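You operate a simulated robot arm through the tools that you are given. There is no shell and no other tool. Be economical: measure what you need, move in short steps, check, and stop when the job is done.

You run a simulated two-armed robot. Do the job below in one go: nothing can be reset, and whatever is moved stays where it is left.

JOB
Move the divider from the pale carton to its holder, pack the tiny pot and fold the short flaps.
Fine: divider down in the slot of the divider holder; the pot stands upright in the middle of the carton; the short flaps bear green and blue stripes.
Where things are to end (x, y in the base frame): tiny pot within 30 mm of [620, -40].

It is judged by the outcome, as a careful person would: the job done as asked, and still so three seconds after it is handed in. It fails if anything else is knocked over, pushed out of place, dropped, spilled or broken. Flat cloth is picked up by pressing the open fingertips on it (5 to 10 N) and closing them slowly along it; thin cloth reads only 2 to 8 mm in the jaws.

ROBOT AND FRAMES
Two 7-joint arms with fingered hands on one trunk, on a base that drives. Base frame: it is fixed to the floor where the robot stands at the start and does not move with it; the origin is under the middle of the robot, x ahead of it, y to its left, z up. Readings come in mm, rad, newtons and seconds.
The left shoulder is at the start at [70, 172, 1202], the right one opposite. Places, roughly: divider holder [1000, 500, 800]; groove of the pale carton [700, 0, 800]; inside of the pale carton [600, 0, 800]; large lid (39x39x8 cm) [400, -500, 300]; medium lid (31x31x8 cm) [600, -100, 300]; pale blue-striped flap [500, -200, 1000]; pale green-striped flap [700, 100, 1000]; small lid (23x23x7 cm) [700, 200, 300]; tiny lid (16x16x7 cm) [900, 400, 200]. Payload 5 kg a hand.
Tool frame (each hand has its own): the origin (TCP) lies between the finger pads and is the grasp point; the fingertips stand 43 mm ahead of it; z points along the fingers, y is the line along which they close. Largest opening 144 mm; the body of the gripper starts 50 mm behind the TCP. The gripper is a hand of 5 fingers: y runs from the thumb to the fingers, the wrist lies at [-21, -124, -221] in the tool frame, and closing takes about 1.5 s.
Orientation is told as [roll, pitch, yaw] about the base's x, y, z axes, in that order, counted from this pose: with the fingers straight down and the wrist toward the robot, the tool's x, y and z point along [0, 1, 0], [1, 0, 0] and [0, 0, -1] of the base frame.

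CONTROLS
- The arms move only by the tool step_arm. It takes "left_deltas", "right_deltas" or both (then of equal length, played together; a hand with none holds still); each is a list of rows, each a list of 7 numbers: the shift along the tool's x, y, z in mm, then the turn, a rotation vector about the tool's x, y, z in rad, then the gripper command, from -1 (shut) to 1 (fully open), values between in proportion. In form: [[x, y, z, wx, wy, wz, gripper], ...]. A call has 1 to 10 rows; each row shifts and turns the commanded pose from where the row before left it, along the tool's axes as they then stand. A row lasts 0.2 s, in which the tool goes at most 50 mm and 0.15 rad; a call with a longer step from one row to the next is refused whole, and so is a gripper value outside its range. Where a pose cannot be reached the arm comes as near as it can. A force on the tool above 90 N (or 10 N above the force at the start of the call, whichever is more), or a blocked arm, ends the call early, and 0.2 s more pass. The fingers move at their own pace (about 45 mm/s each) and stop on an object; they squeeze with about 29 N. The grip force told is the motor's: it shows also when the fingers shut on nothing. Time passes only in rows, and 0.2 s behind the last, so rows that do not move let the fingers close. It gives the time, the measured TCP pose, the force on the tool (base axes), the opening and the grip force at its end, in the units of the frame above (readings bear some noise), with the torque about the TCP (base axes, N m) and any sound that the robot's microphone picked up.
- Cameras (640 x 400 px; columns grow to the right, rows downward): "scene" is now at [142.4, -0.9, 1448.4]; the picture's right is [0.04, -1.00, 0.00], its down [-0.44, -0.02, -0.90] and it looks along [0.90, 0.03, -0.44] (base axes); focal length 214 px, centre (320, 200). "left" rides on the left gripper at [-86, -108, -168] in its tool frame; the picture's right is [-0.80, -0.28, 0.53], its down [0.54, -0.73, 0.42] and it looks along [0.27, 0.63, 0.73] (tool axes); focal length 275 px, centre (320, 200). "right" rides on the right gripper at [86, -108, -168] in its tool frame; the picture's right is [-0.80, 0.28, -0.53], its down [-0.54, -0.73, 0.42] and it looks along [-0.27, 0.63, 0.73] (tool axes); focal length 275 px, centre (320, 200). There is no depth. A picture from a camera that has moved, and an enlarged one, comes with that camera's place and axes in the base frame and with its lens.
- camera(camera): a new picture of that camera. No time passes.
- move_column(by): slides the trunk up (or, below 0, down) by that many mm; the arms and the scene camera ride with it, the base frame stays. It gives what a move gives, with no picture.
- roll_base(legs): drives the robot by 1 to 6 legs, each [ahead, left, turn to the left] in mm, mm and rad, along the robot's own axes; the way and the turn of a leg run together, so that a leg with both is an arc; at most 1500 mm and 3.142 rad a leg. The arms and the cameras ride along, it lands a little off, and it stops where it bumps. It gives what a move gives.
- set_grasp(shape, hand): the hand has 5 fingers and takes this shape, open, in about a second: jaw (thumb against the fingers, like two jaws); tri (thumb and two fingers); tip (a fingertip pinch); poke (one finger out to press); point (the index stretched); flat (the hand flat); cup (the hand cupped); fist (a fist). The gripper value then closes the fingers along that shape, each until it touches; the sizes above hold for jaw. It gives what a move gives, with no picture.
- turn_head(pan, tilt): turns the head with the scene camera to pan (to the left, within 1.501 rad either way) and tilt (down, from -0.506 to 1.204), counted from straight ahead of the robot. It gives what a move gives.
- zoom(camera, box): a new picture of the part [left, top, right, bottom] of that camera's present view, enlarged. No time passes.
- finish_job(): hands the job in; it is judged then, once.

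Work in short steps. Places have to be worked out from the pictures, the camera data and where the tool is seen: move nearer, look again, correct. Check each grasp and each placing, and mend what went wrong. You have 120 turns and 100 pictures in all, those below and enlarged ones among them. Open the grippers and draw the arms clear of the work before you hand the job in, unless the task says otherwise; then end with one line.

The tools are called as a command line: name --argument value ..., lists and objects as JSON in quotes. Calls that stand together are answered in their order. step_arm: Moves the arms, as the interface text tells. Its arguments: {"type":"object","properties":{"left_deltas":{"type":"array"},"right_deltas":{"type":"array"}},"required":[]} The other tools are called the same way: move_column (by) slides the trunk up or down; set_grasp (shape, hand) gives the hand a shape; roll_base (legs) drives the base; turn_head (pan, tilt) turns the head that bears the scene camera; camera (camera) takes a picture; zoom (camera, box) takes an enlarged picture of a part of a camera's view; finish_job () hands the job in.

At the start:

```text
time: 0.0
left_ee_pos: [666.5, 304.3, 1412.1]
left_tcp_rot: [0.0, 0.0, 0.0]
left_contact_force: [0.3, -0.4, 0.0]
left_wrist_torque: [-0.03, 0.02, 0.0]
left_width: 143.5
left_grasp_force: 0.0
left_shape: jaw
right_ee_pos: [660.3, -185.6, 1380.7]
right_tcp_rot: [0.002, 0.0, 0.0]
right_contact_force: [-0.4, 0.1, 0.1]
right_wrist_torque: [-0.03, -0.01, -0.06]
right_width: 143.4
right_grasp_force: 0.1
right_shape: jaw
trunk travel left (down, up): [-300.0, 640.0]
robot x, y, heading: [-0.2, 2.0, 0.0]
head pan, tilt: [0.038, 0.457]
```

scene: 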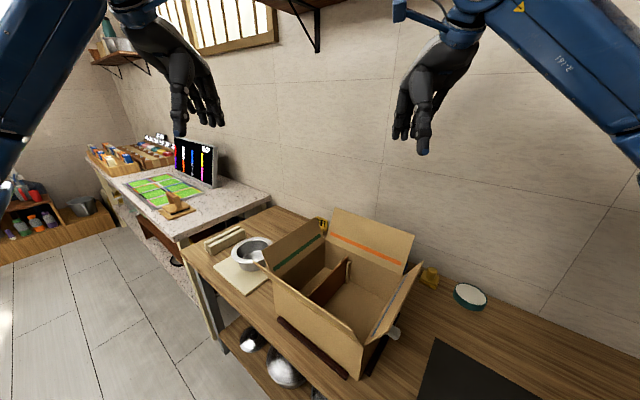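
right: 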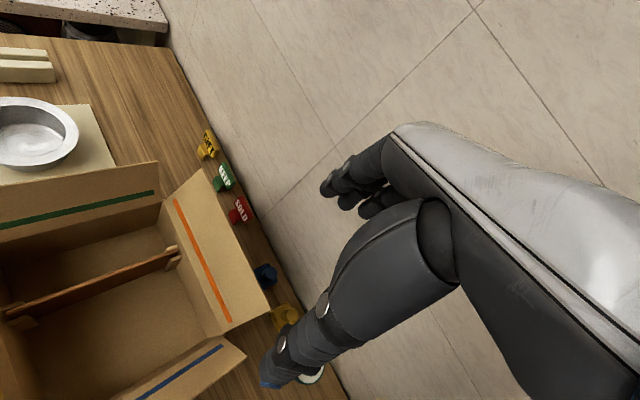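
left: 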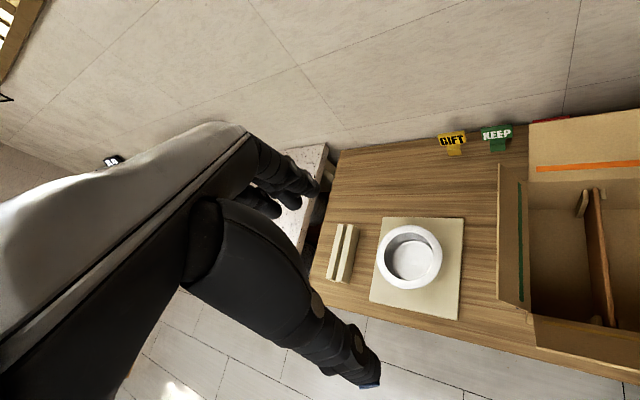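

The pictures show the open carton with the divider, a pot on a mat and a two-bar holder to its left. I look closer at the work area.

turn_head --pan 0.2 --tilt 0.85

camera --camera "scene"

zoom --camera "left" --box '[300, 100, 640, 400]'

```text
time: 0.9
left_ee_pos: [665.9, 304.1, 1412.0]
left_tcp_rot: [-0.001, 0.0, 0.0]
left_contact_force: [0.9, -0.6, -0.2]
left_wrist_torque: [0.01, -0.02, 0.02]
left_width: 143.6
left_grasp_force: 0.1
left_shape: jaw
right_ee_pos: [660.8, -185.3, 1381.1]
right_tcp_rot: [0.0, 0.001, 0.001]
right_contact_force: [0.5, 1.0, 0.3]
right_wrist_torque: [0.03, 0.0, -0.02]
right_width: 143.6
right_grasp_force: 0.0
right_shape: jaw
trunk travel left (down, up): [-300.0, 640.0]
robot x, y, heading: [-0.3, 0.6, 0.002]
head pan, tilt: [0.201, 0.85]
```

```text
96 pictures are left
camera scene: at [127.3, 11.2, 1414.6], right [0.2, -0.98, 0.0], down [-0.74, -0.15, -0.66], along [0.65, 0.13, -0.75], focal length 214 px, centre (320, 200)
```

scene: 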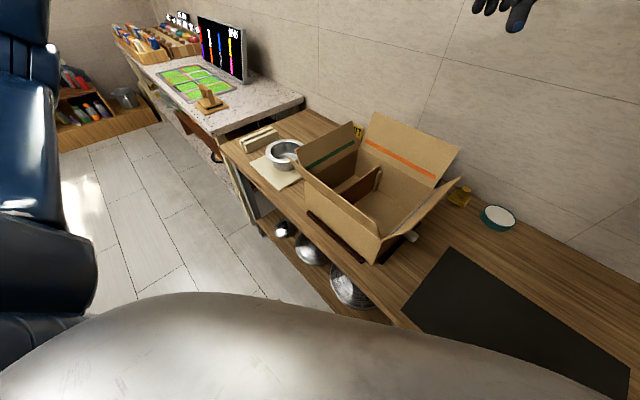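

```text
1.33 times, centred on (470, 250) of left
camera zoom: at [557.7, 219.4, 1579.4], right [-0.28, -0.8, -0.53], down [-0.73, 0.54, -0.42], along [0.63, 0.27, -0.73], focal length 367 px, centre (120, 133)
```

zoom: 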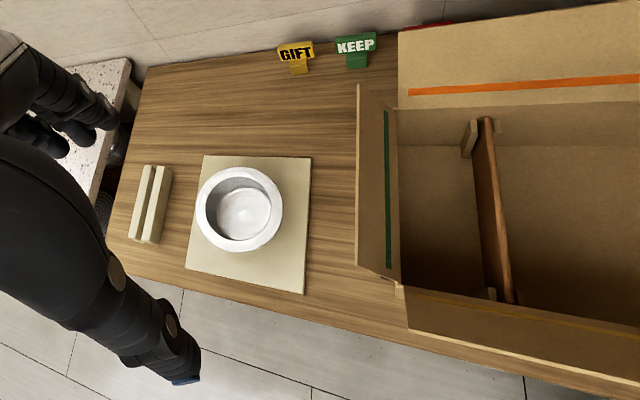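

I zoom on the carton and the pot in the scene to fix their geometry.

zoom --camera "scene" --box '[210, 90, 490, 265]'

camera --camera "right"

```text
2.29 times, centred on (350, 178) of scene
camera zoom: at [127.3, 11.2, 1414.6], right [0.2, -0.98, 0.0], down [-0.74, -0.15, -0.66], along [0.65, 0.13, -0.75], focal length 490 px, centre (251, 251)
```

zoom: 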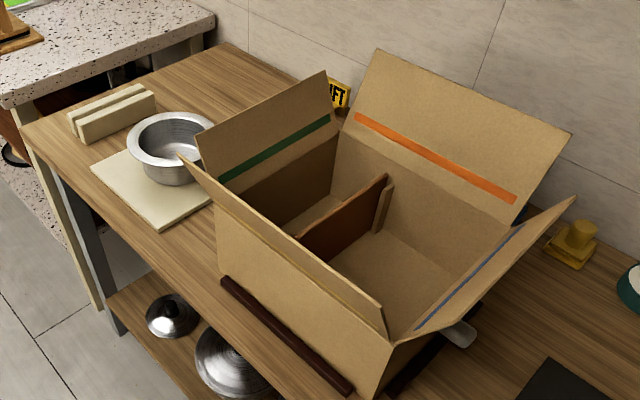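

```text
93 pictures are left
camera right: at [551.3, -99.2, 1548.2], right [0.28, -0.8, 0.53], down [-0.73, -0.54, -0.42], along [0.63, -0.27, -0.73], focal length 275 px, centre (320, 200)
```

right: 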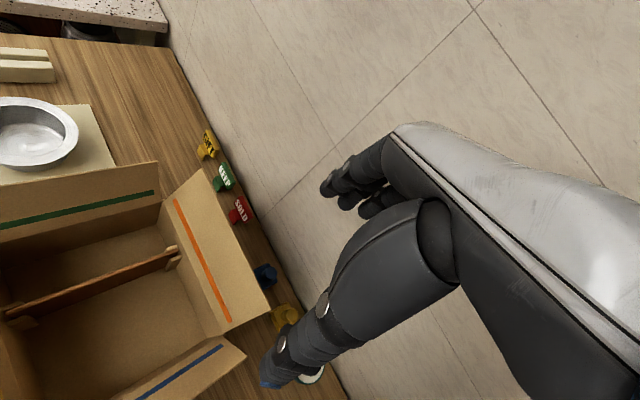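

Triangulating: divider top runs about (553,78)→(760,-76), z≈909; holder about (962,484), top z≈835; pot about (850,311). The bench lies about 0.64 rad to the right, so I square up to it and slide left along it.

roll_base --legs '[[0, 0, -0.64], [0, 500, 0]]'

turn_head --pan -0.2 --tilt 0.8

camera --camera "scene"

camera --camera "right"

camera --camera "left"

```text
time: 5.5
left_ee_pos: [1010.4, 244.8, 1411.4]
left_tcp_rot: [-0.002, 0.0, -0.636]
left_contact_force: [0.4, 0.2, 0.2]
left_wrist_torque: [0.0, -0.02, 0.04]
left_width: 143.8
left_grasp_force: 0.0
left_shape: jaw
right_ee_pos: [714.7, -145.1, 1380.6]
right_tcp_rot: [0.001, 0.0, -0.636]
right_contact_force: [-0.2, -0.6, 0.2]
right_wrist_torque: [-0.02, 0.01, 0.03]
right_width: 143.6
right_grasp_force: 0.0
right_shape: jaw
trunk travel left (down, up): [-300.0, 640.0]
robot x, y, heading: [295.0, 395.3, -0.635]
head pan, tilt: [0.201, 0.85]
```

```text
time: 6.4
left_ee_pos: [1010.2, 245.0, 1411.1]
left_tcp_rot: [0.0, 0.001, -0.636]
left_contact_force: [-0.1, 0.1, -0.7]
left_wrist_torque: [0.0, -0.02, -0.02]
left_width: 143.8
left_grasp_force: 0.0
left_shape: jaw
right_ee_pos: [715.3, -143.7, 1380.9]
right_tcp_rot: [0.001, 0.001, -0.636]
right_contact_force: [-0.9, -1.0, -0.4]
right_wrist_torque: [-0.02, -0.03, -0.02]
right_width: 143.6
right_grasp_force: 0.0
right_shape: jaw
trunk travel left (down, up): [-300.0, 640.0]
robot x, y, heading: [293.9, 396.5, -0.639]
head pan, tilt: [-0.201, 0.799]
```

```text
92 pictures are left
camera scene: at [388.9, 303.6, 1418.6], right [-0.74, -0.67, 0.0], down [-0.48, 0.53, -0.7], along [0.47, -0.52, -0.72], focal length 214 px, centre (320, 200)
```

scene: 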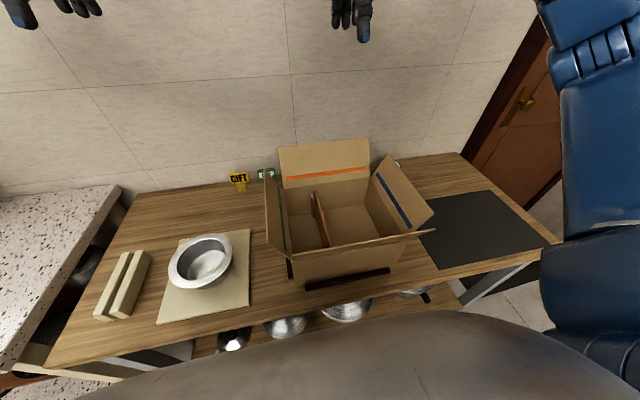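

```text
91 pictures are left
camera right: at [677.9, -10.5, 1548.2], right [-0.25, -0.81, 0.53], down [-0.91, 0.0, -0.42], along [0.34, -0.59, -0.73], focal length 275 px, centre (320, 200)
```

right: 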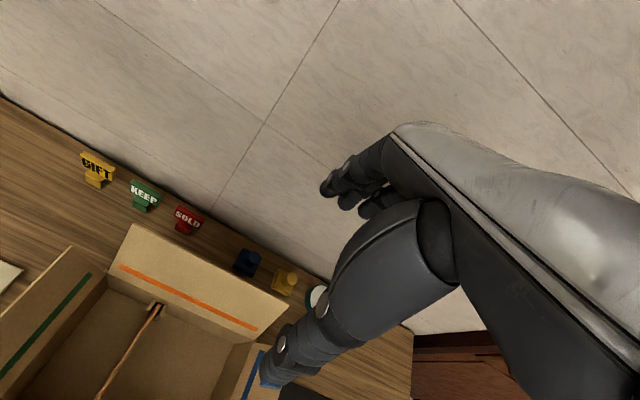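

```text
90 pictures are left
camera left: at [872.0, 242.7, 1579.4], right [-0.7, -0.47, -0.53], down [-0.26, 0.87, -0.42], along [0.66, -0.16, -0.73], focal length 275 px, centre (320, 200)
```

left: 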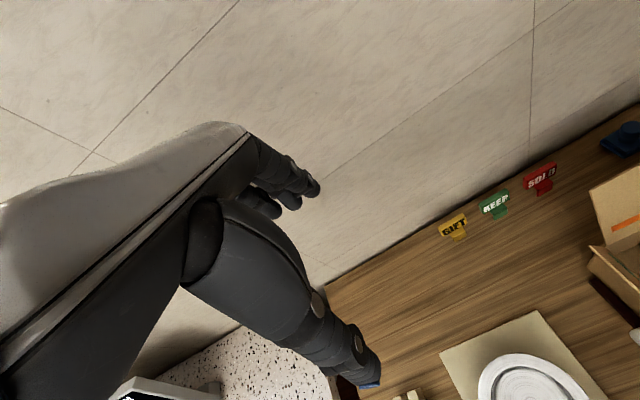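

Robot is roughly square now. I zoom on the carton and on the pot/holder for accurate coordinates.

zoom --camera "scene" --box '[250, 130, 442, 300]'

zoom --camera "scene" --box '[80, 210, 270, 330]'

```text
2.35 times, centred on (346, 215) of scene
camera zoom: at [388.9, 303.6, 1418.6], right [-0.74, -0.67, 0.0], down [-0.48, 0.53, -0.7], along [0.47, -0.52, -0.72], focal length 505 px, centre (259, 165)
```

zoom: 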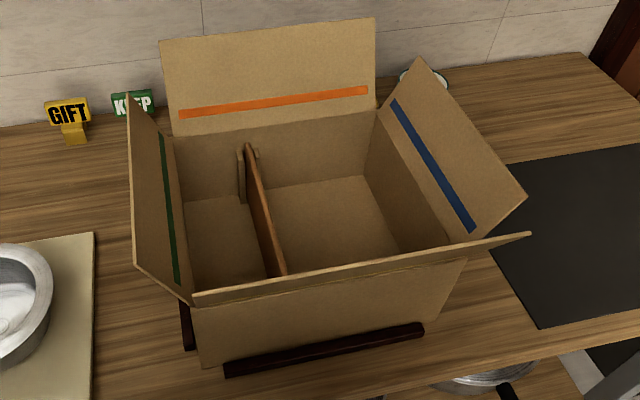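

```text
3.33 times, centred on (175, 270) of scene
camera zoom: at [388.9, 303.6, 1418.6], right [-0.74, -0.67, 0.0], down [-0.48, 0.53, -0.7], along [0.47, -0.52, -0.72], focal length 715 px, centre (803, -33)
```

zoom: 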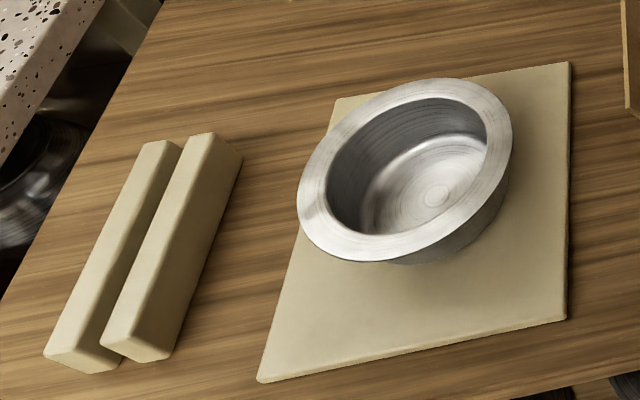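

Carton is aligned to heading −0.637: divider at l≈386 along the bench, n≈405–655 deep, rim z≈943, flap tips z≈1035–1055. I raise the trunk and turn the right hand so that it closes along the bench.

move_column --by 150

step_arm --right_deltas '[[0, 0, 0, 0, 0, -0.15, 1], [0, 0, 0, 0, 0, -0.15, 1], [0, 0, 0, 0, 0, -0.15, 1], [0, 0, 0, 0, 0, -0.15, 1], [0, 0, 0, 0, 0, -0.15, 1], [0, 0, 0, 0, 0, -0.15, 1], [0, 0, 0, 0, 0, -0.15, 0], [0, 0, 0, 0, 0, -0.15, 0], [0, 0, 0, 0, 0, -0.15, 0], [0, 0, 0, 0, 0, -0.15, 0]]'

```text
time: 8.1
left_ee_pos: [1010.5, 246.8, 1561.1]
left_tcp_rot: [0.001, 0.0, -0.636]
left_contact_force: [0.2, 0.1, -0.2]
left_wrist_torque: [0.0, 0.02, 0.02]
left_width: 143.7
left_grasp_force: 0.1
left_shape: jaw
right_ee_pos: [714.1, -145.1, 1530.5]
right_tcp_rot: [0.0, -0.001, -0.638]
right_contact_force: [-0.2, 0.3, 0.0]
right_wrist_torque: [-0.01, 0.02, 0.02]
right_width: 143.5
right_grasp_force: 0.0
right_shape: jaw
trunk travel left (down, up): [-450.0, 490.0]
robot x, y, heading: [295.0, 398.9, -0.643]
head pan, tilt: [-0.201, 0.799]
```

```text
time: 10.3
left_ee_pos: [1014.3, 244.9, 1561.2]
left_tcp_rot: [-0.001, 0.005, -0.636]
left_contact_force: [0.6, -0.3, 0.3]
left_wrist_torque: [0.01, 0.05, -0.01]
left_width: 143.8
left_grasp_force: 0.1
left_shape: jaw
right_ee_pos: [705.0, -129.1, 1522.2]
right_tcp_rot: [0.011, 0.001, 0.329]
right_contact_force: [1.1, 1.0, -0.4]
right_wrist_torque: [-0.05, 0.09, 0.03]
right_width: 72.0
right_grasp_force: 0.1
right_shape: jaw
right hand out of reach, approached as far as the arm can: row 7, 8, 9, 10
trunk travel left (down, up): [-450.0, 490.0]
robot x, y, heading: [293.3, 397.5, -0.638]
head pan, tilt: [-0.201, 0.799]
```

The yaw fell short at that far reach; I bring the hand nearer and lower while completing it.

step_arm --right_deltas '[[30, 10, 30, 0, 0, 0, 0], [30, 10, 30, 0, 0, 0, 0], [30, 10, 30, 0, 0, 0, 0], [30, 10, 30, 0, 0, 0, 0], [10, 10, 40, 0, 0, -0.07, 0], [0, 10, 40, 0, 0, 0, 0], [0, 10, 40, 0, 0, 0, 0], [0, 0, 40, 0, 0, 0, 0]]'

camera --camera "scene"

```text
time: 12.1
left_ee_pos: [1010.9, 245.5, 1561.6]
left_tcp_rot: [0.0, 0.001, -0.637]
left_contact_force: [0.0, -0.3, 0.5]
left_wrist_torque: [0.04, -0.03, 0.03]
left_width: 143.7
left_grasp_force: 0.0
left_shape: jaw
right_ee_pos: [726.5, 18.1, 1241.2]
right_tcp_rot: [0.014, -0.001, 0.4]
right_contact_force: [-0.1, -0.5, -0.6]
right_wrist_torque: [0.03, -0.03, 0.01]
right_width: 72.2
right_grasp_force: 0.0
right_shape: jaw
trunk travel left (down, up): [-450.0, 490.0]
robot x, y, heading: [293.8, 396.9, -0.635]
head pan, tilt: [-0.201, 0.799]
```

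```text
87 pictures are left
camera scene: at [388.9, 302.5, 1568.6], right [-0.74, -0.67, 0.0], down [-0.48, 0.53, -0.7], along [0.47, -0.52, -0.72], focal length 214 px, centre (320, 200)
```

scene: 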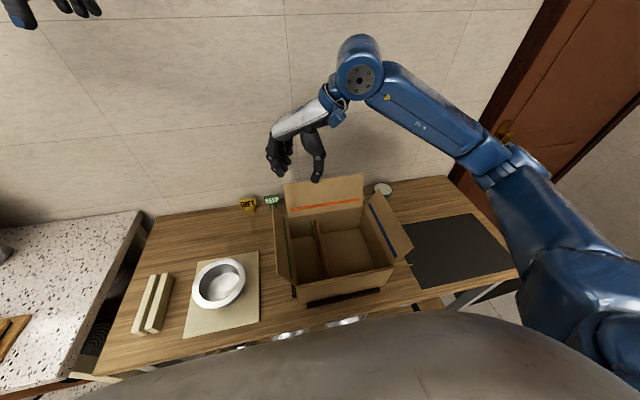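

The right wrist can't make that yaw here; approaching from further right with the body turned left should ease it. I drive right along the bench and turn left 0.4.

roll_base --legs '[[0, -390, 0], [0, 0, 0.4]]'

step_arm --right_deltas '[[0, 0, 0, 0, 0, 0, 0]]'

```text
time: 15.8
left_ee_pos: [784.6, 224.8, 1561.8]
left_tcp_rot: [0.0, 0.0, -0.237]
left_contact_force: [0.3, -0.6, 0.7]
left_wrist_torque: [0.01, -0.02, 0.02]
left_width: 144.0
left_grasp_force: 0.1
left_shape: jaw
right_ee_pos: [611.1, -95.7, 1242.8]
right_tcp_rot: [0.014, -0.001, 0.8]
right_contact_force: [-0.1, -0.1, -0.1]
right_wrist_torque: [0.01, 0.0, -0.02]
right_width: 72.0
right_grasp_force: 0.0
right_shape: jaw
trunk travel left (down, up): [-450.0, 490.0]
robot x, y, heading: [65.3, 87.0, -0.237]
head pan, tilt: [-0.201, 0.799]
```

```text
time: 16.1
left_ee_pos: [783.7, 224.2, 1561.7]
left_tcp_rot: [0.002, 0.002, -0.239]
left_contact_force: [0.1, -0.8, -0.4]
left_wrist_torque: [-0.01, -0.05, 0.01]
left_width: 143.8
left_grasp_force: 0.2
left_shape: jaw
right_ee_pos: [611.7, -94.7, 1242.2]
right_tcp_rot: [0.012, -0.001, 0.8]
right_contact_force: [0.1, -0.6, 0.2]
right_wrist_torque: [0.03, 0.01, 0.0]
right_width: 72.1
right_grasp_force: 0.0
right_shape: jaw
trunk travel left (down, up): [-450.0, 490.0]
robot x, y, heading: [68.5, 88.7, -0.235]
head pan, tilt: [-0.201, 0.799]
```

I now shift along the bench toward the divider and see which yaw results.

step_arm --right_deltas '[[10, 35, 0, 0, 0, 0, 0], [10, 35, 0, 0, 0, 0, 0], [0, 30, 0, 0, 0, 0, 0]]'

```text
time: 16.9
left_ee_pos: [784.6, 224.6, 1559.8]
left_tcp_rot: [-0.001, -0.001, -0.239]
left_contact_force: [-0.2, -0.1, -0.4]
left_wrist_torque: [-0.02, -0.01, -0.03]
left_width: 143.8
left_grasp_force: 0.1
left_shape: jaw
right_ee_pos: [665.0, -10.3, 1242.6]
right_tcp_rot: [0.01, 0.0, 0.798]
right_contact_force: [-0.3, -0.7, -0.3]
right_wrist_torque: [0.01, -0.01, -0.03]
right_width: 72.1
right_grasp_force: 0.1
right_shape: jaw
trunk travel left (down, up): [-450.0, 490.0]
robot x, y, heading: [64.9, 90.6, -0.24]
head pan, tilt: [-0.201, 0.799]
```

Tracking is accurate now; I add the remaining 0.134 rad yaw.

step_arm --right_deltas '[[12, 0, 20, 0, 0, -0.07, 0], [0, 0, 30, 0, 0, -0.064, 0], [0, 0, 0, 0, 0, 0, 0]]'

turn_head --pan 0.1 --tilt 0.95

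camera --camera "scene"

camera --camera "right"

```text
time: 17.8
left_ee_pos: [783.6, 225.7, 1561.5]
left_tcp_rot: [0.002, 0.001, -0.237]
left_contact_force: [0.6, 0.0, 0.1]
left_wrist_torque: [-0.01, -0.01, -0.02]
left_width: 143.4
left_grasp_force: 0.0
left_shape: jaw
right_ee_pos: [656.9, -0.1, 1193.1]
right_tcp_rot: [0.01, -0.003, 0.934]
right_contact_force: [-0.1, -0.9, 0.1]
right_wrist_torque: [-0.02, -0.02, 0.04]
right_width: 72.2
right_grasp_force: 0.0
right_shape: jaw
trunk travel left (down, up): [-450.0, 490.0]
robot x, y, heading: [63.9, 86.4, -0.239]
head pan, tilt: [-0.201, 0.799]
```

```text
time: 18.6
left_ee_pos: [783.0, 226.6, 1562.2]
left_tcp_rot: [0.0, 0.0, -0.237]
left_contact_force: [0.1, -0.2, -1.0]
left_wrist_torque: [0.02, -0.01, -0.01]
left_width: 143.6
left_grasp_force: 0.0
left_shape: jaw
right_ee_pos: [656.8, -1.4, 1193.5]
right_tcp_rot: [0.01, -0.001, 0.934]
right_contact_force: [0.2, 0.1, -0.5]
right_wrist_torque: [0.03, 0.03, 0.0]
right_width: 72.0
right_grasp_force: 0.1
right_shape: jaw
trunk travel left (down, up): [-450.0, 490.0]
robot x, y, heading: [61.6, 84.0, -0.234]
head pan, tilt: [0.099, 0.949]
```

```text
86 pictures are left
camera scene: at [186.0, 60.5, 1557.1], right [-0.14, -0.99, 0.0], down [-0.81, 0.11, -0.58], along [0.58, -0.08, -0.81], focal length 214 px, centre (320, 200)
```

scene: 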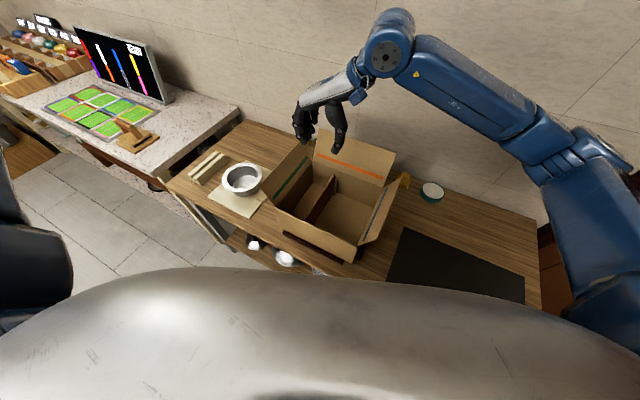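

```text
85 pictures are left
camera right: at [523.5, -37.8, 1360.6], right [0.81, -0.25, 0.53], down [0.0, -0.9, -0.43], along [0.58, 0.35, -0.73], focal length 275 px, centre (320, 200)
```

right: 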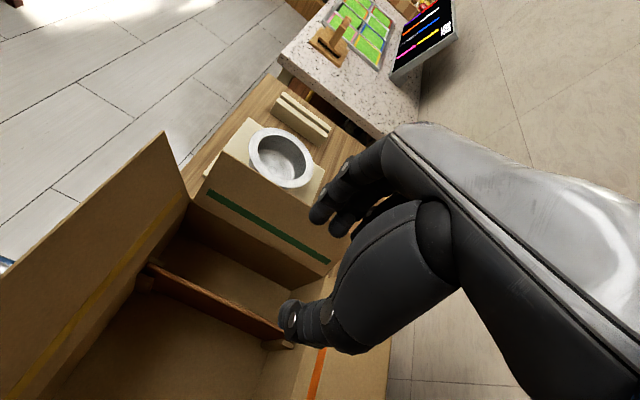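

The hand is over the divider (TCP l≈390, divider l≈386, both seen consistently). I shift 4 mm and descend in steps, stopping just above the divider.

step_arm --right_deltas '[[0, -4, 40, 0, 0, 0, 0], [0, 0, 45, 0, 0, 0, 0], [0, 0, 45, 0, 0, 0, 0], [0, 0, 45, 0, 0, 0, 0], [0, 0, 35, 0, 0, 0, 0], [0, 0, 0, 0, 0, 0, 0]]'

zoom --camera "scene" --box '[240, 90, 440, 290]'

camera --camera "right"

```text
time: 19.9
left_ee_pos: [783.4, 225.5, 1561.8]
left_tcp_rot: [0.001, 0.0, -0.238]
left_contact_force: [0.3, 0.5, 0.9]
left_wrist_torque: [-0.03, -0.02, -0.02]
left_width: 143.7
left_grasp_force: 0.0
left_shape: jaw
right_ee_pos: [651.8, -3.6, 982.0]
right_tcp_rot: [0.011, -0.005, 0.933]
right_contact_force: [-0.1, -0.1, 0.4]
right_wrist_torque: [0.0, 0.02, 0.03]
right_width: 72.1
right_grasp_force: 0.0
right_shape: jaw
trunk travel left (down, up): [-450.0, 490.0]
robot x, y, heading: [64.9, 84.9, -0.237]
head pan, tilt: [0.099, 0.949]
```

```text
2.00 times, centred on (340, 190) of scene
camera zoom: at [185.7, 60.7, 1557.1], right [-0.14, -0.99, 0.0], down [-0.81, 0.11, -0.58], along [0.58, -0.08, -0.81], focal length 429 px, centre (280, 220)
```

zoom: 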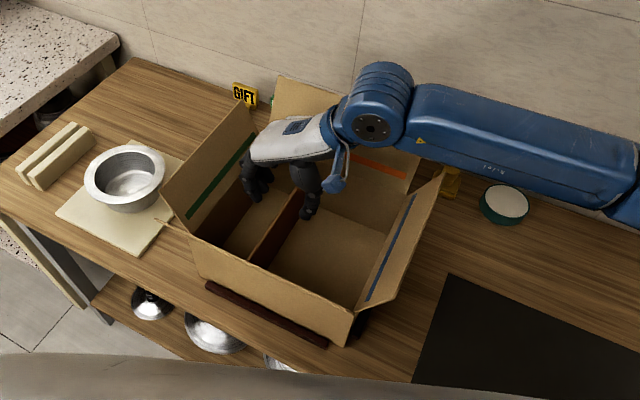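

```text
83 pictures are left
camera right: at [519.1, -40.3, 1149.8], right [0.81, -0.25, 0.53], down [0.0, -0.9, -0.43], along [0.58, 0.35, -0.73], focal length 275 px, centre (320, 200)
```

right: 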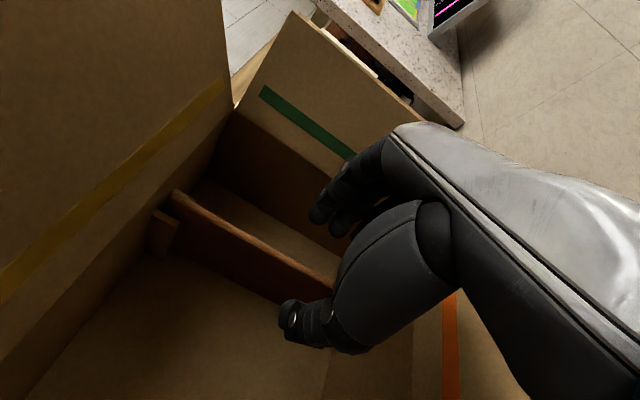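

Fingers straddle the divider. The forearm would pass close above the flaps, so I raise the trunk and lower the hand by the same amount first.

move_column --by 200

step_arm --right_deltas '[[0, 0, 40, 0, 0, 0, 0], [0, 0, 40, 0, 0, 0, 0], [0, 0, 40, 0, 0, 0, 0], [0, 0, 40, 0, 0, 0, 0], [0, 0, 40, 0, 0, 0, 0], [0, 0, 0, 0, 0, 0, 0]]'

camera --camera "scene"

```text
time: 22.1
left_ee_pos: [783.6, 225.8, 1761.6]
left_tcp_rot: [0.001, -0.001, -0.237]
left_contact_force: [-0.6, 0.2, 0.5]
left_wrist_torque: [0.0, -0.01, 0.0]
left_width: 143.9
left_grasp_force: 0.0
left_shape: jaw
right_ee_pos: [653.3, -2.6, 1181.5]
right_tcp_rot: [0.012, -0.001, 0.935]
right_contact_force: [0.0, 0.7, 0.0]
right_wrist_torque: [-0.01, 0.02, 0.03]
right_width: 72.3
right_grasp_force: 0.1
right_shape: jaw
trunk travel left (down, up): [-650.0, 290.0]
robot x, y, heading: [65.3, 88.5, -0.234]
head pan, tilt: [0.099, 0.949]
```

```text
time: 23.5
left_ee_pos: [783.3, 225.8, 1762.3]
left_tcp_rot: [0.0, 0.0, -0.239]
left_contact_force: [0.9, 0.2, -0.2]
left_wrist_torque: [-0.01, -0.01, -0.02]
left_width: 144.0
left_grasp_force: 0.0
left_shape: jaw
right_ee_pos: [652.0, -1.6, 979.5]
right_tcp_rot: [0.011, -0.003, 0.935]
right_contact_force: [-0.1, -0.5, -0.7]
right_wrist_torque: [0.02, 0.0, -0.01]
right_width: 71.9
right_grasp_force: 0.1
right_shape: jaw
trunk travel left (down, up): [-650.0, 290.0]
robot x, y, heading: [65.3, 89.2, -0.238]
head pan, tilt: [0.099, 0.949]
```

```text
82 pictures are left
camera scene: at [185.9, 60.5, 1757.1], right [-0.14, -0.99, 0.0], down [-0.81, 0.11, -0.58], along [0.58, -0.08, -0.81], focal length 214 px, centre (320, 200)
```

scene: 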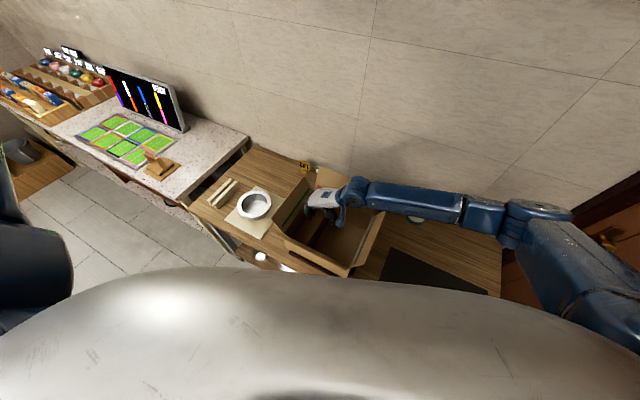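

Forearm slopes up well clear of the blue flap. I descend to the grasp height while watching force.

step_arm --right_deltas '[[0, 0, 30, 0, 0, 0, 0], [0, 0, 30, 0, 0, 0, 0], [0, 0, 26, 0, 0, 0, 0], [0, 0, 0, 0, 0, 0, 0]]'

camera --camera "right"

zoom --camera "scene" --box '[250, 150, 410, 280]'

```text
time: 24.5
left_ee_pos: [783.6, 225.7, 1761.5]
left_tcp_rot: [-0.002, 0.001, -0.238]
left_contact_force: [0.2, 0.0, -0.9]
left_wrist_torque: [0.01, 0.0, 0.03]
left_width: 143.6
left_grasp_force: 0.1
left_shape: jaw
right_ee_pos: [651.0, -0.8, 895.6]
right_tcp_rot: [0.011, -0.005, 0.933]
right_contact_force: [-0.5, -1.0, 0.0]
right_wrist_torque: [0.01, 0.01, 0.0]
right_width: 72.0
right_grasp_force: 0.0
right_shape: jaw
trunk travel left (down, up): [-650.0, 290.0]
robot x, y, heading: [64.5, 87.6, -0.237]
head pan, tilt: [0.099, 0.949]
```

```text
81 pictures are left
camera right: at [518.0, -38.3, 1063.8], right [0.81, -0.25, 0.53], down [0.0, -0.9, -0.43], along [0.58, 0.35, -0.73], focal length 275 px, centre (320, 200)
```

right: 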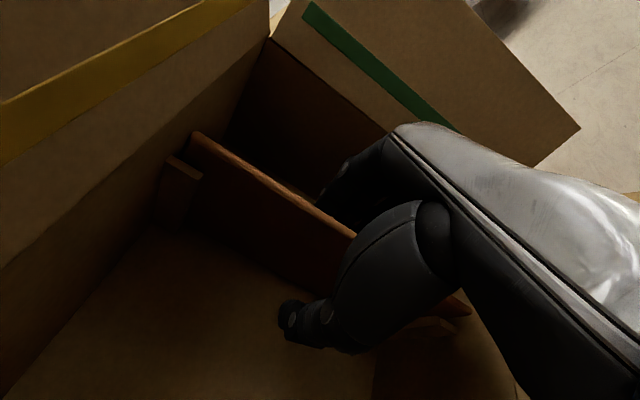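

```text
3.08 times, centred on (330, 215) of scene
camera zoom: at [185.9, 60.5, 1757.1], right [-0.14, -0.99, 0.0], down [-0.81, 0.11, -0.58], along [0.58, -0.08, -0.81], focal length 660 px, centre (289, 154)
```

zoom: 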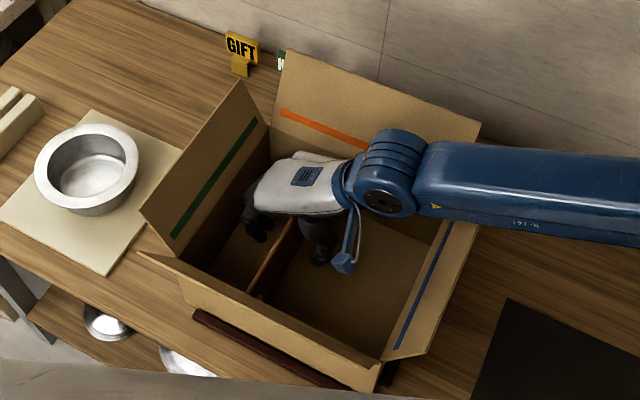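

The divider lies between thumb and fingers. I close the hand.

step_arm --right_deltas '[[0, 0, 0, 0, 0, 0, -0.4], [0, 0, 0, 0, 0, 0, -0.6], [0, 0, 0, 0, 0, 0, -0.8], [0, 0, 0, 0, 0, 0, -1], [0, 0, 0, 0, 0, 0, -1], [0, 0, 0, 0, 0, 0, -1], [0, 0, 0, 0, 0, 0, -1], [0, 0, 0, 0, 0, 0, -1]]'

```text
time: 26.3
left_ee_pos: [784.9, 226.3, 1760.4]
left_tcp_rot: [0.002, 0.0, -0.237]
left_contact_force: [-0.3, -0.1, -0.2]
left_wrist_torque: [0.03, -0.04, -0.01]
left_width: 143.4
left_grasp_force: 0.2
left_shape: jaw
right_ee_pos: [651.1, 0.1, 896.7]
right_tcp_rot: [0.01, -0.002, 0.932]
right_contact_force: [1.0, 1.0, 0.1]
right_wrist_torque: [0.03, -0.04, 0.19]
right_width: 3.5
right_grasp_force: 28.9
right_shape: jaw
trunk travel left (down, up): [-650.0, 290.0]
robot x, y, heading: [66.0, 85.9, -0.237]
head pan, tilt: [0.099, 0.949]
```

Width reads 3.5 mm; I check whether the divider is really between the fingers.

zoom --camera "right" --box '[150, 80, 500, 380]'

step_arm --right_deltas '[[0, 0, -8, 0, 0, 0, -1], [0, 0, -8, 0, 0, 0, -1], [0, 0, -8, 0, 0, 0, -1], [0, 0, 0, 0, 0, 0, -1]]'

zoom --camera "right" --box '[150, 80, 500, 380]'

```text
1.33 times, centred on (325, 230) of right
camera zoom: at [518.2, -38.1, 1064.1], right [0.81, -0.25, 0.53], down [0.0, -0.9, -0.43], along [0.58, 0.35, -0.73], focal length 367 px, centre (313, 160)
```

zoom: 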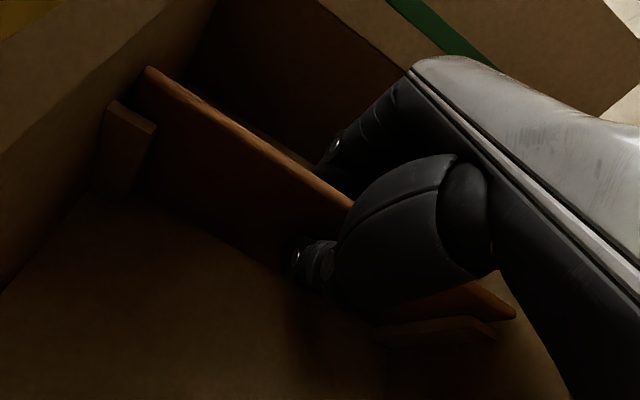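

```text
time: 27.3
left_ee_pos: [784.7, 225.5, 1760.9]
left_tcp_rot: [0.0, 0.001, -0.238]
left_contact_force: [0.4, 1.3, 0.3]
left_wrist_torque: [0.01, 0.02, 0.01]
left_width: 143.6
left_grasp_force: 0.1
left_shape: jaw
right_ee_pos: [650.1, -1.1, 920.0]
right_tcp_rot: [0.01, -0.003, 0.934]
right_contact_force: [1.1, 1.3, -1.3]
right_wrist_torque: [0.14, 0.04, 0.27]
right_width: 3.6
right_grasp_force: 28.6
right_shape: jaw
trunk travel left (down, up): [-650.0, 290.0]
robot x, y, heading: [70.9, 84.7, -0.238]
head pan, tilt: [0.099, 0.949]
```

```text
1.33 times, centred on (325, 230) of right
camera zoom: at [517.5, -38.8, 1088.1], right [0.81, -0.25, 0.53], down [0.0, -0.9, -0.43], along [0.58, 0.35, -0.73], focal length 367 px, centre (313, 160)
```

zoom: 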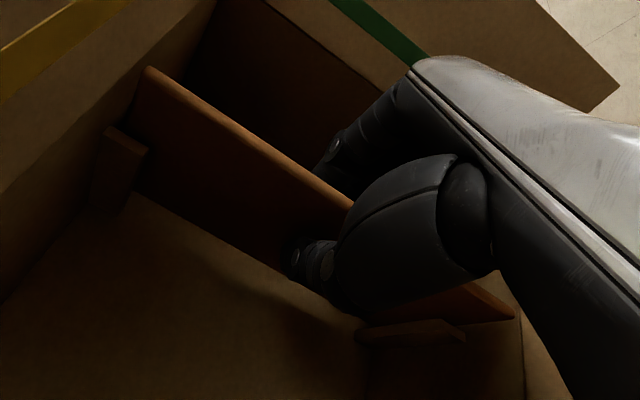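

Divider is held and rising with the hand. I lift it clear of the flaps.

step_arm --right_deltas '[[0, 0, -20, 0, 0, 0, -1], [0, 0, -30, 0, 0, 0, -1], [0, 0, -35, 0, 0, 0, -1], [0, 0, -35, 0, 0, 0, -1], [0, 0, -35, 0, 0, 0, -1], [0, 0, -35, 0, 0, 0, -1], [0, 0, -35, 0, 0, 0, -1], [0, 0, -35, 0, 0, 0, -1], [0, 0, -35, 0, 0, 0, -1], [0, 0, 0, 0, 0, 0, -1]]'

camera --camera "right"

camera --camera "scene"

```text
time: 29.5
left_ee_pos: [784.4, 224.8, 1762.0]
left_tcp_rot: [0.0, -0.001, -0.238]
left_contact_force: [0.4, -0.3, 0.3]
left_wrist_torque: [-0.02, -0.05, -0.03]
left_width: 143.7
left_grasp_force: 0.1
left_shape: jaw
right_ee_pos: [653.2, -3.1, 1213.2]
right_tcp_rot: [0.011, -0.002, 0.934]
right_contact_force: [-0.6, -0.9, -0.7]
right_wrist_torque: [0.04, 0.01, 0.01]
right_width: 3.5
right_grasp_force: 29.0
right_shape: jaw
trunk travel left (down, up): [-650.0, 290.0]
robot x, y, heading: [65.4, 88.7, -0.239]
head pan, tilt: [0.099, 0.949]
```

```text
77 pictures are left
camera right: at [519.0, -40.6, 1382.2], right [0.81, -0.25, 0.53], down [0.0, -0.9, -0.43], along [0.58, 0.35, -0.73], focal length 275 px, centre (320, 200)
```

right: 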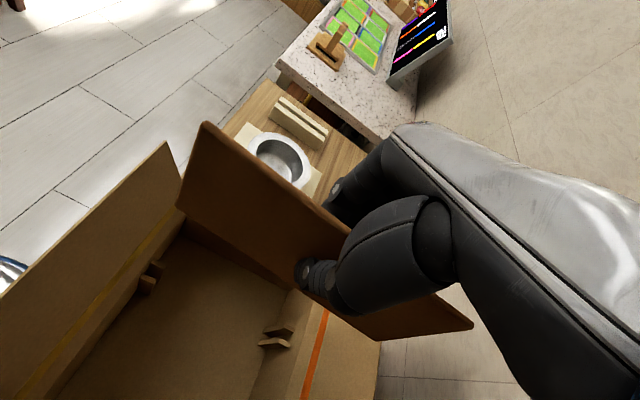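

```text
76 pictures are left
camera scene: at [186.1, 60.3, 1757.0], right [-0.14, -0.99, 0.0], down [-0.81, 0.11, -0.58], along [0.58, -0.08, -0.81], focal length 214 px, centre (320, 200)
```

scene: 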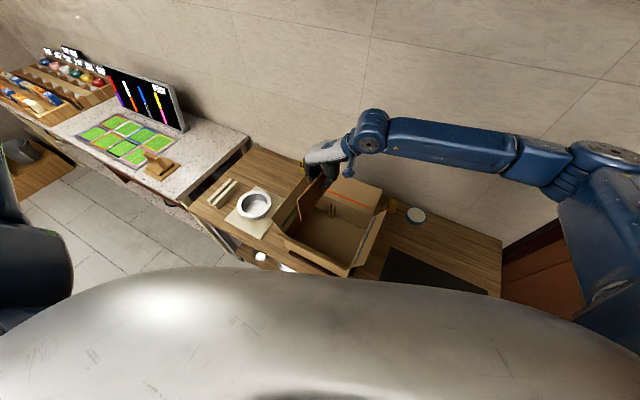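

Divider is out, bottom at z≈1148, above all flaps, and slightly skewed (~0.1 rad) in the hand. I drive along the bench to the holder with a 0.15 rad left turn to correct the skew.

roll_base --legs '[[193, 458, 0], [0, 0, 0.15]]'

camera --camera "right"

camera --camera "scene"

```text
time: 33.1
left_ee_pos: [1046.0, 718.9, 1762.8]
left_tcp_rot: [0.005, 0.0, -0.087]
left_contact_force: [0.8, -1.7, -0.1]
left_wrist_torque: [0.13, 0.04, 0.01]
left_width: 143.7
left_grasp_force: 0.0
left_shape: jaw
right_ee_pos: [951.0, 474.8, 1213.4]
right_tcp_rot: [0.012, -0.005, 1.085]
right_contact_force: [0.2, -0.7, -0.3]
right_wrist_torque: [0.08, 0.02, -0.03]
right_width: 3.5
right_grasp_force: 29.0
right_shape: jaw
trunk travel left (down, up): [-650.0, 290.0]
robot x, y, heading: [359.3, 477.3, -0.087]
head pan, tilt: [0.099, 0.949]
```

```text
75 pictures are left
camera right: at [824.5, 417.3, 1381.6], right [0.84, -0.13, 0.53], down [0.14, -0.89, -0.43], along [0.52, 0.44, -0.73], focal length 275 px, centre (320, 200)
```

right: 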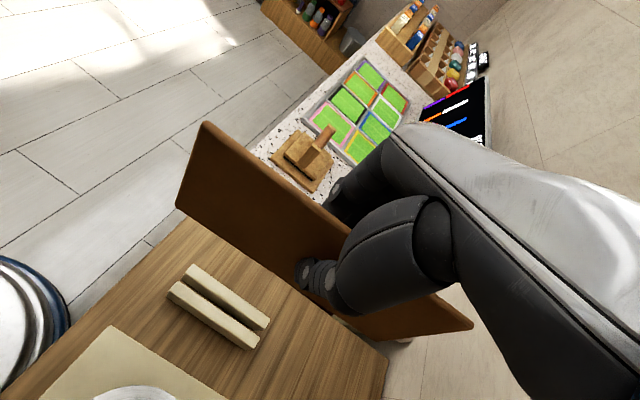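

```text
74 pictures are left
camera scene: at [479.1, 464.9, 1757.1], right [0.01, -1.0, 0.0], down [-0.81, -0.01, -0.58], along [0.58, 0.01, -0.81], focal length 214 px, centre (320, 200)
```

scene: 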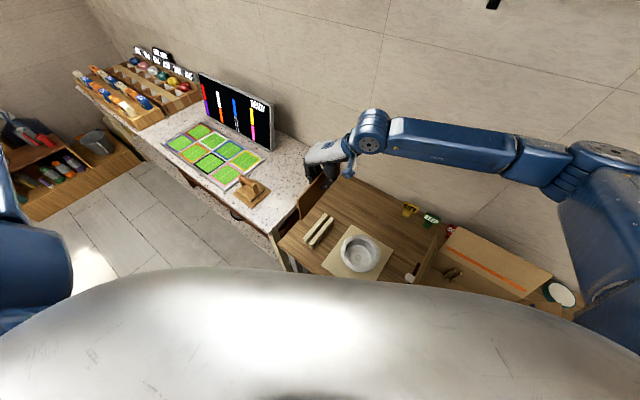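

I zoom on the holder beneath the divider to measure slot line and divider offset.

zoom --camera "right" --box '[140, 100, 480, 370]'

zoom --camera "scene" --box '[270, 160, 410, 280]'

```text
1.48 times, centred on (310, 235) of right
camera zoom: at [824.5, 417.3, 1381.6], right [0.84, -0.13, 0.53], down [0.14, -0.89, -0.43], along [0.52, 0.44, -0.73], focal length 408 px, centre (335, 148)
```

zoom: 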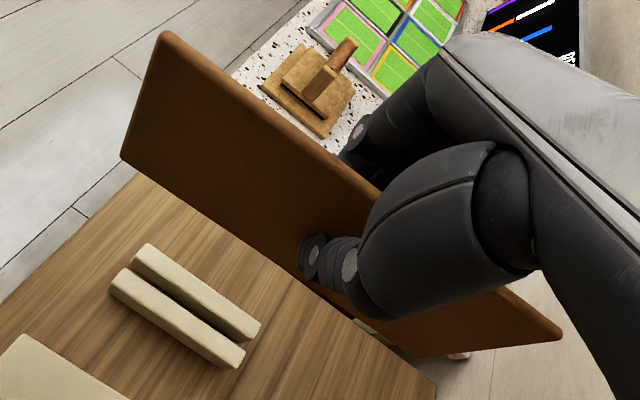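

```text
3.33 times, centred on (340, 220) of scene
camera zoom: at [479.1, 464.9, 1757.1], right [0.01, -1.0, 0.0], down [-0.81, -0.01, -0.58], along [0.58, 0.01, -0.81], focal length 715 px, centre (253, 133)
```

zoom: 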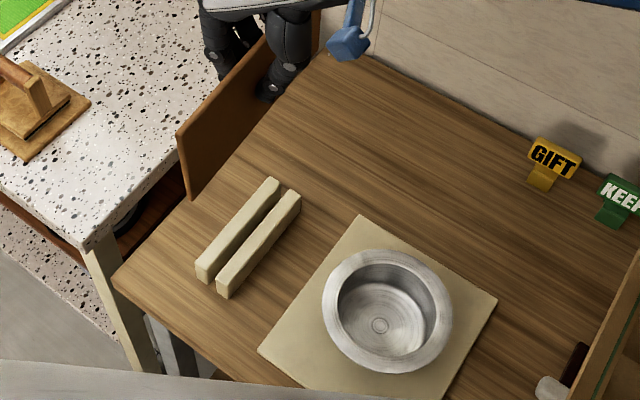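

Both views agree: slot centre ≈(962,482), angle ≈−0.625; divider centre ≈(950,475), angle ≈−0.572, bottom ≈89 mm below the TCP. I correct and descend to just above the slot.

step_arm --right_deltas '[[-8, 11, 0, 0, 0, 0.05, -1], [0, 0, 40, 0, 0, 0, -1], [0, 0, 40, 0, 0, 0, -1], [0, 0, 40, 0, 0, 0, -1], [0, 0, 40, 0, 0, 0, -1], [0, 0, 40, 0, 0, 0, -1], [0, 0, 20, 0, 0, 0, -1], [0, 0, 0, 0, 0, 0, -1]]'

zoom --camera "right" --box '[140, 100, 480, 370]'

zoom --camera "scene" --box '[270, 160, 410, 280]'

```text
time: 34.9
left_ee_pos: [1045.6, 725.5, 1761.1]
left_tcp_rot: [0.0, -0.001, -0.086]
left_contact_force: [-0.6, -0.4, -0.2]
left_wrist_torque: [-0.01, -0.04, 0.0]
left_width: 144.1
left_grasp_force: 0.0
left_shape: jaw
right_ee_pos: [960.1, 487.2, 994.3]
right_tcp_rot: [0.01, -0.001, 1.036]
right_contact_force: [0.4, -0.8, -0.4]
right_wrist_torque: [-0.03, -0.01, 0.02]
right_width: 3.6
right_grasp_force: 29.3
right_shape: jaw
trunk travel left (down, up): [-650.0, 290.0]
robot x, y, heading: [355.5, 480.3, -0.088]
head pan, tilt: [0.099, 0.949]
```

```text
1.48 times, centred on (310, 235) of right
camera zoom: at [831.2, 436.9, 1162.3], right [0.83, -0.17, 0.53], down [0.09, -0.9, -0.43], along [0.54, 0.41, -0.73], focal length 408 px, centre (335, 148)
```

zoom: 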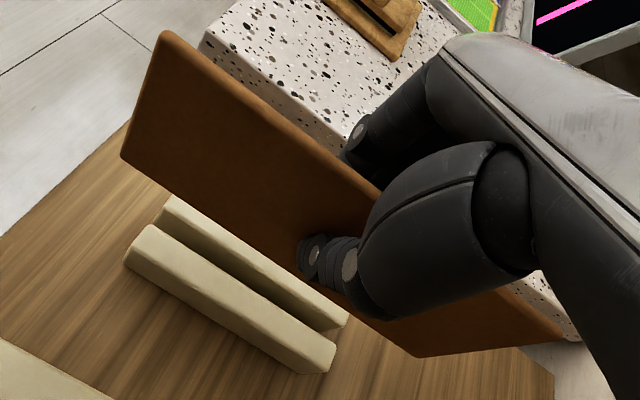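

```text
3.33 times, centred on (340, 220) of scene
camera zoom: at [479.3, 472.4, 1757.1], right [0.01, -1.0, 0.0], down [-0.81, -0.01, -0.58], along [0.58, 0.01, -0.81], focal length 715 px, centre (253, 133)
```

zoom: 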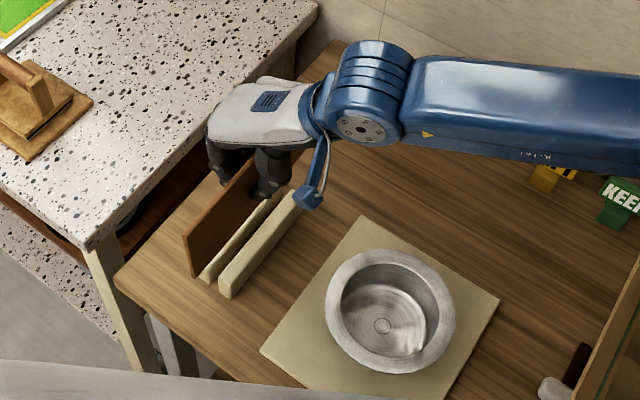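

Alignment is within about 2 mm. I descend 55 mm to hover just above the slot and look closely.

step_arm --right_deltas '[[0, 0, 25, 0, 0, 0, -1], [0, 0, 25, 0, 0, 0, -1], [0, 0, 5, 0, 0, 0, -1], [0, 0, 0, 0, 0, 0, -1]]'

zoom --camera "right" --box '[160, 180, 400, 370]'

zoom --camera "scene" --box '[300, 190, 360, 240]'

```text
time: 35.9
left_ee_pos: [1045.2, 725.9, 1762.0]
left_tcp_rot: [0.0, 0.001, -0.088]
left_contact_force: [0.3, 0.9, -0.1]
left_wrist_torque: [-0.01, -0.02, 0.01]
left_width: 143.6
left_grasp_force: 0.0
left_shape: jaw
right_ee_pos: [961.7, 487.6, 938.4]
right_tcp_rot: [0.009, -0.001, 1.035]
right_contact_force: [-0.6, -0.2, -0.1]
right_wrist_torque: [0.01, -0.01, -0.04]
right_width: 3.6
right_grasp_force: 29.0
right_shape: jaw
trunk travel left (down, up): [-650.0, 290.0]
robot x, y, heading: [357.3, 477.8, -0.085]
head pan, tilt: [0.099, 0.949]
```

```text
2.11 times, centred on (280, 275) of right
camera zoom: at [832.0, 437.0, 1106.5], right [0.83, -0.17, 0.53], down [0.09, -0.9, -0.43], along [0.54, 0.41, -0.73], focal length 580 px, centre (404, 42)
```

zoom: 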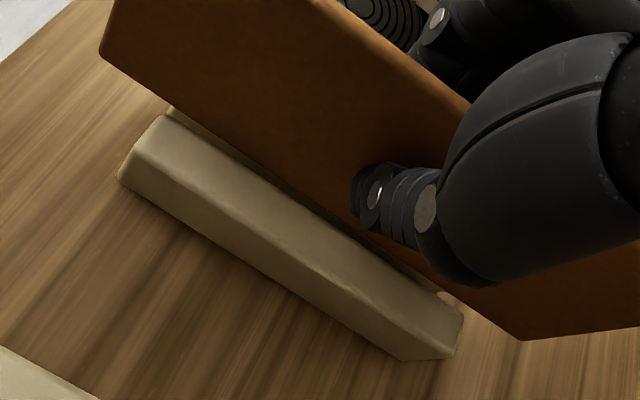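

```text
8.00 times, centred on (330, 215) of scene
camera zoom: at [479.4, 471.7, 1757.1], right [0.01, -1.0, 0.0], down [-0.81, -0.01, -0.58], along [0.58, 0.01, -0.81], focal length 1716 px, centre (240, 80)
```

zoom: 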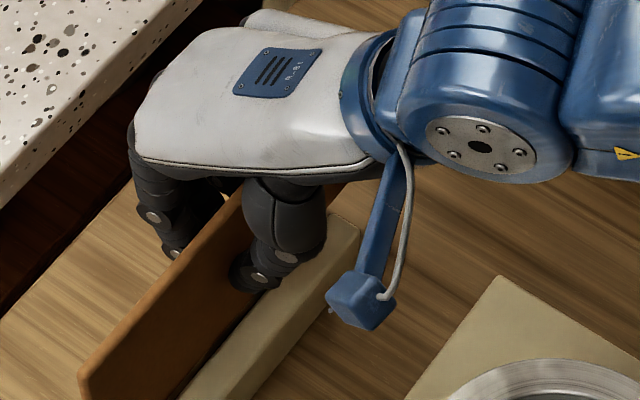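

The divider's thumb-side face looks about 1–2 mm toward the right bar, so I shift 3 mm left and lower gently, checking force.

step_arm --right_deltas '[[0, 3, 0, 0, 0, 0, -1], [0, 0, 6, 0, 0, 0, -1], [0, 0, 6, 0, 0, 0, -1], [0, 0, 5, 0, 0, 0, -1], [0, 0, 0, 0, 0, 0, -1]]'

zoom --camera "right" --box '[160, 180, 400, 370]'

```text
time: 37.1
left_ee_pos: [1045.8, 724.6, 1762.1]
left_tcp_rot: [0.0, -0.001, -0.086]
left_contact_force: [0.1, 0.3, 0.0]
left_wrist_torque: [0.0, -0.05, -0.02]
left_width: 143.6
left_grasp_force: 0.0
left_shape: jaw
right_ee_pos: [963.2, 490.2, 921.0]
right_tcp_rot: [0.01, -0.002, 1.035]
right_contact_force: [-1.0, -0.2, -1.0]
right_wrist_torque: [0.02, 0.0, 0.01]
right_width: 3.4
right_grasp_force: 28.8
right_shape: jaw
trunk travel left (down, up): [-650.0, 290.0]
robot x, y, heading: [355.6, 482.2, -0.081]
head pan, tilt: [0.099, 0.949]
```

```text
2.11 times, centred on (280, 275) of right
camera zoom: at [833.7, 439.8, 1089.9], right [0.83, -0.17, 0.53], down [0.09, -0.9, -0.43], along [0.54, 0.41, -0.73], focal length 580 px, centre (404, 42)
```

zoom: 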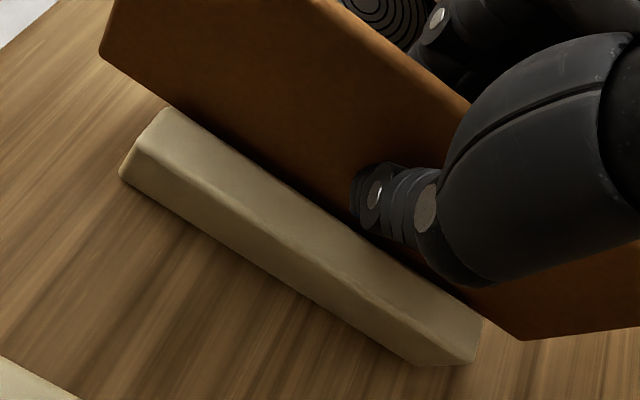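

No contact yet. I lower another 8 mm in tiny steps and check the force.

step_arm --right_deltas '[[0, 0, 4, 0, 0, 0, -1], [0, 0, 4, 0, 0, 0, -1], [0, 0, 0, 0, 0, 0, -1]]'

zoom --camera "right" --box '[160, 180, 400, 370]'

```text
time: 37.9
left_ee_pos: [1045.6, 724.6, 1760.1]
left_tcp_rot: [-0.001, 0.0, -0.09]
left_contact_force: [1.0, 0.2, -0.1]
left_wrist_torque: [0.01, 0.0, 0.0]
left_width: 143.7
left_grasp_force: 0.0
left_shape: jaw
right_ee_pos: [962.0, 490.5, 914.5]
right_tcp_rot: [0.013, -0.002, 1.034]
right_contact_force: [-0.4, -0.6, -1.4]
right_wrist_torque: [0.0, 0.01, 0.05]
right_width: 3.4
right_grasp_force: 29.1
right_shape: jaw
trunk travel left (down, up): [-650.0, 290.0]
robot x, y, heading: [356.9, 478.4, -0.086]
head pan, tilt: [0.099, 0.949]
```

```text
2.11 times, centred on (280, 275) of right
camera zoom: at [833.1, 440.0, 1081.8], right [0.83, -0.17, 0.53], down [0.09, -0.9, -0.43], along [0.54, 0.41, -0.73], focal length 580 px, centre (404, 42)
```

zoom: 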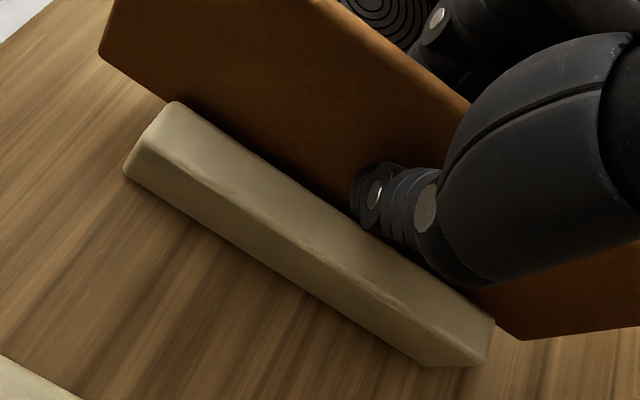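

The right bar now hides the divider's bottom edge, so it has entered the slot with no force. I keep lowering until it seats.

step_arm --right_deltas '[[0, 0, 4, 0, 0, 0, -1], [0, 0, 4, 0, 0, 0, -1], [0, 0, 4, 0, 0, 0, -1], [0, 0, 0, 0, 0, 0, -1]]'

```text
time: 38.9
left_ee_pos: [1045.6, 725.4, 1762.2]
left_tcp_rot: [0.002, 0.0, -0.087]
left_contact_force: [-0.4, 0.5, 1.2]
left_wrist_torque: [0.01, 0.0, 0.0]
left_width: 143.7
left_grasp_force: 0.0
left_shape: jaw
right_ee_pos: [961.3, 489.8, 900.6]
right_tcp_rot: [0.011, -0.002, 1.037]
right_contact_force: [-0.6, -0.5, -2.6]
right_wrist_torque: [-0.02, 0.01, 0.04]
right_width: 3.5
right_grasp_force: 29.2
right_shape: jaw
trunk travel left (down, up): [-650.0, 290.0]
robot x, y, heading: [357.3, 476.2, -0.083]
head pan, tilt: [0.099, 0.949]
```

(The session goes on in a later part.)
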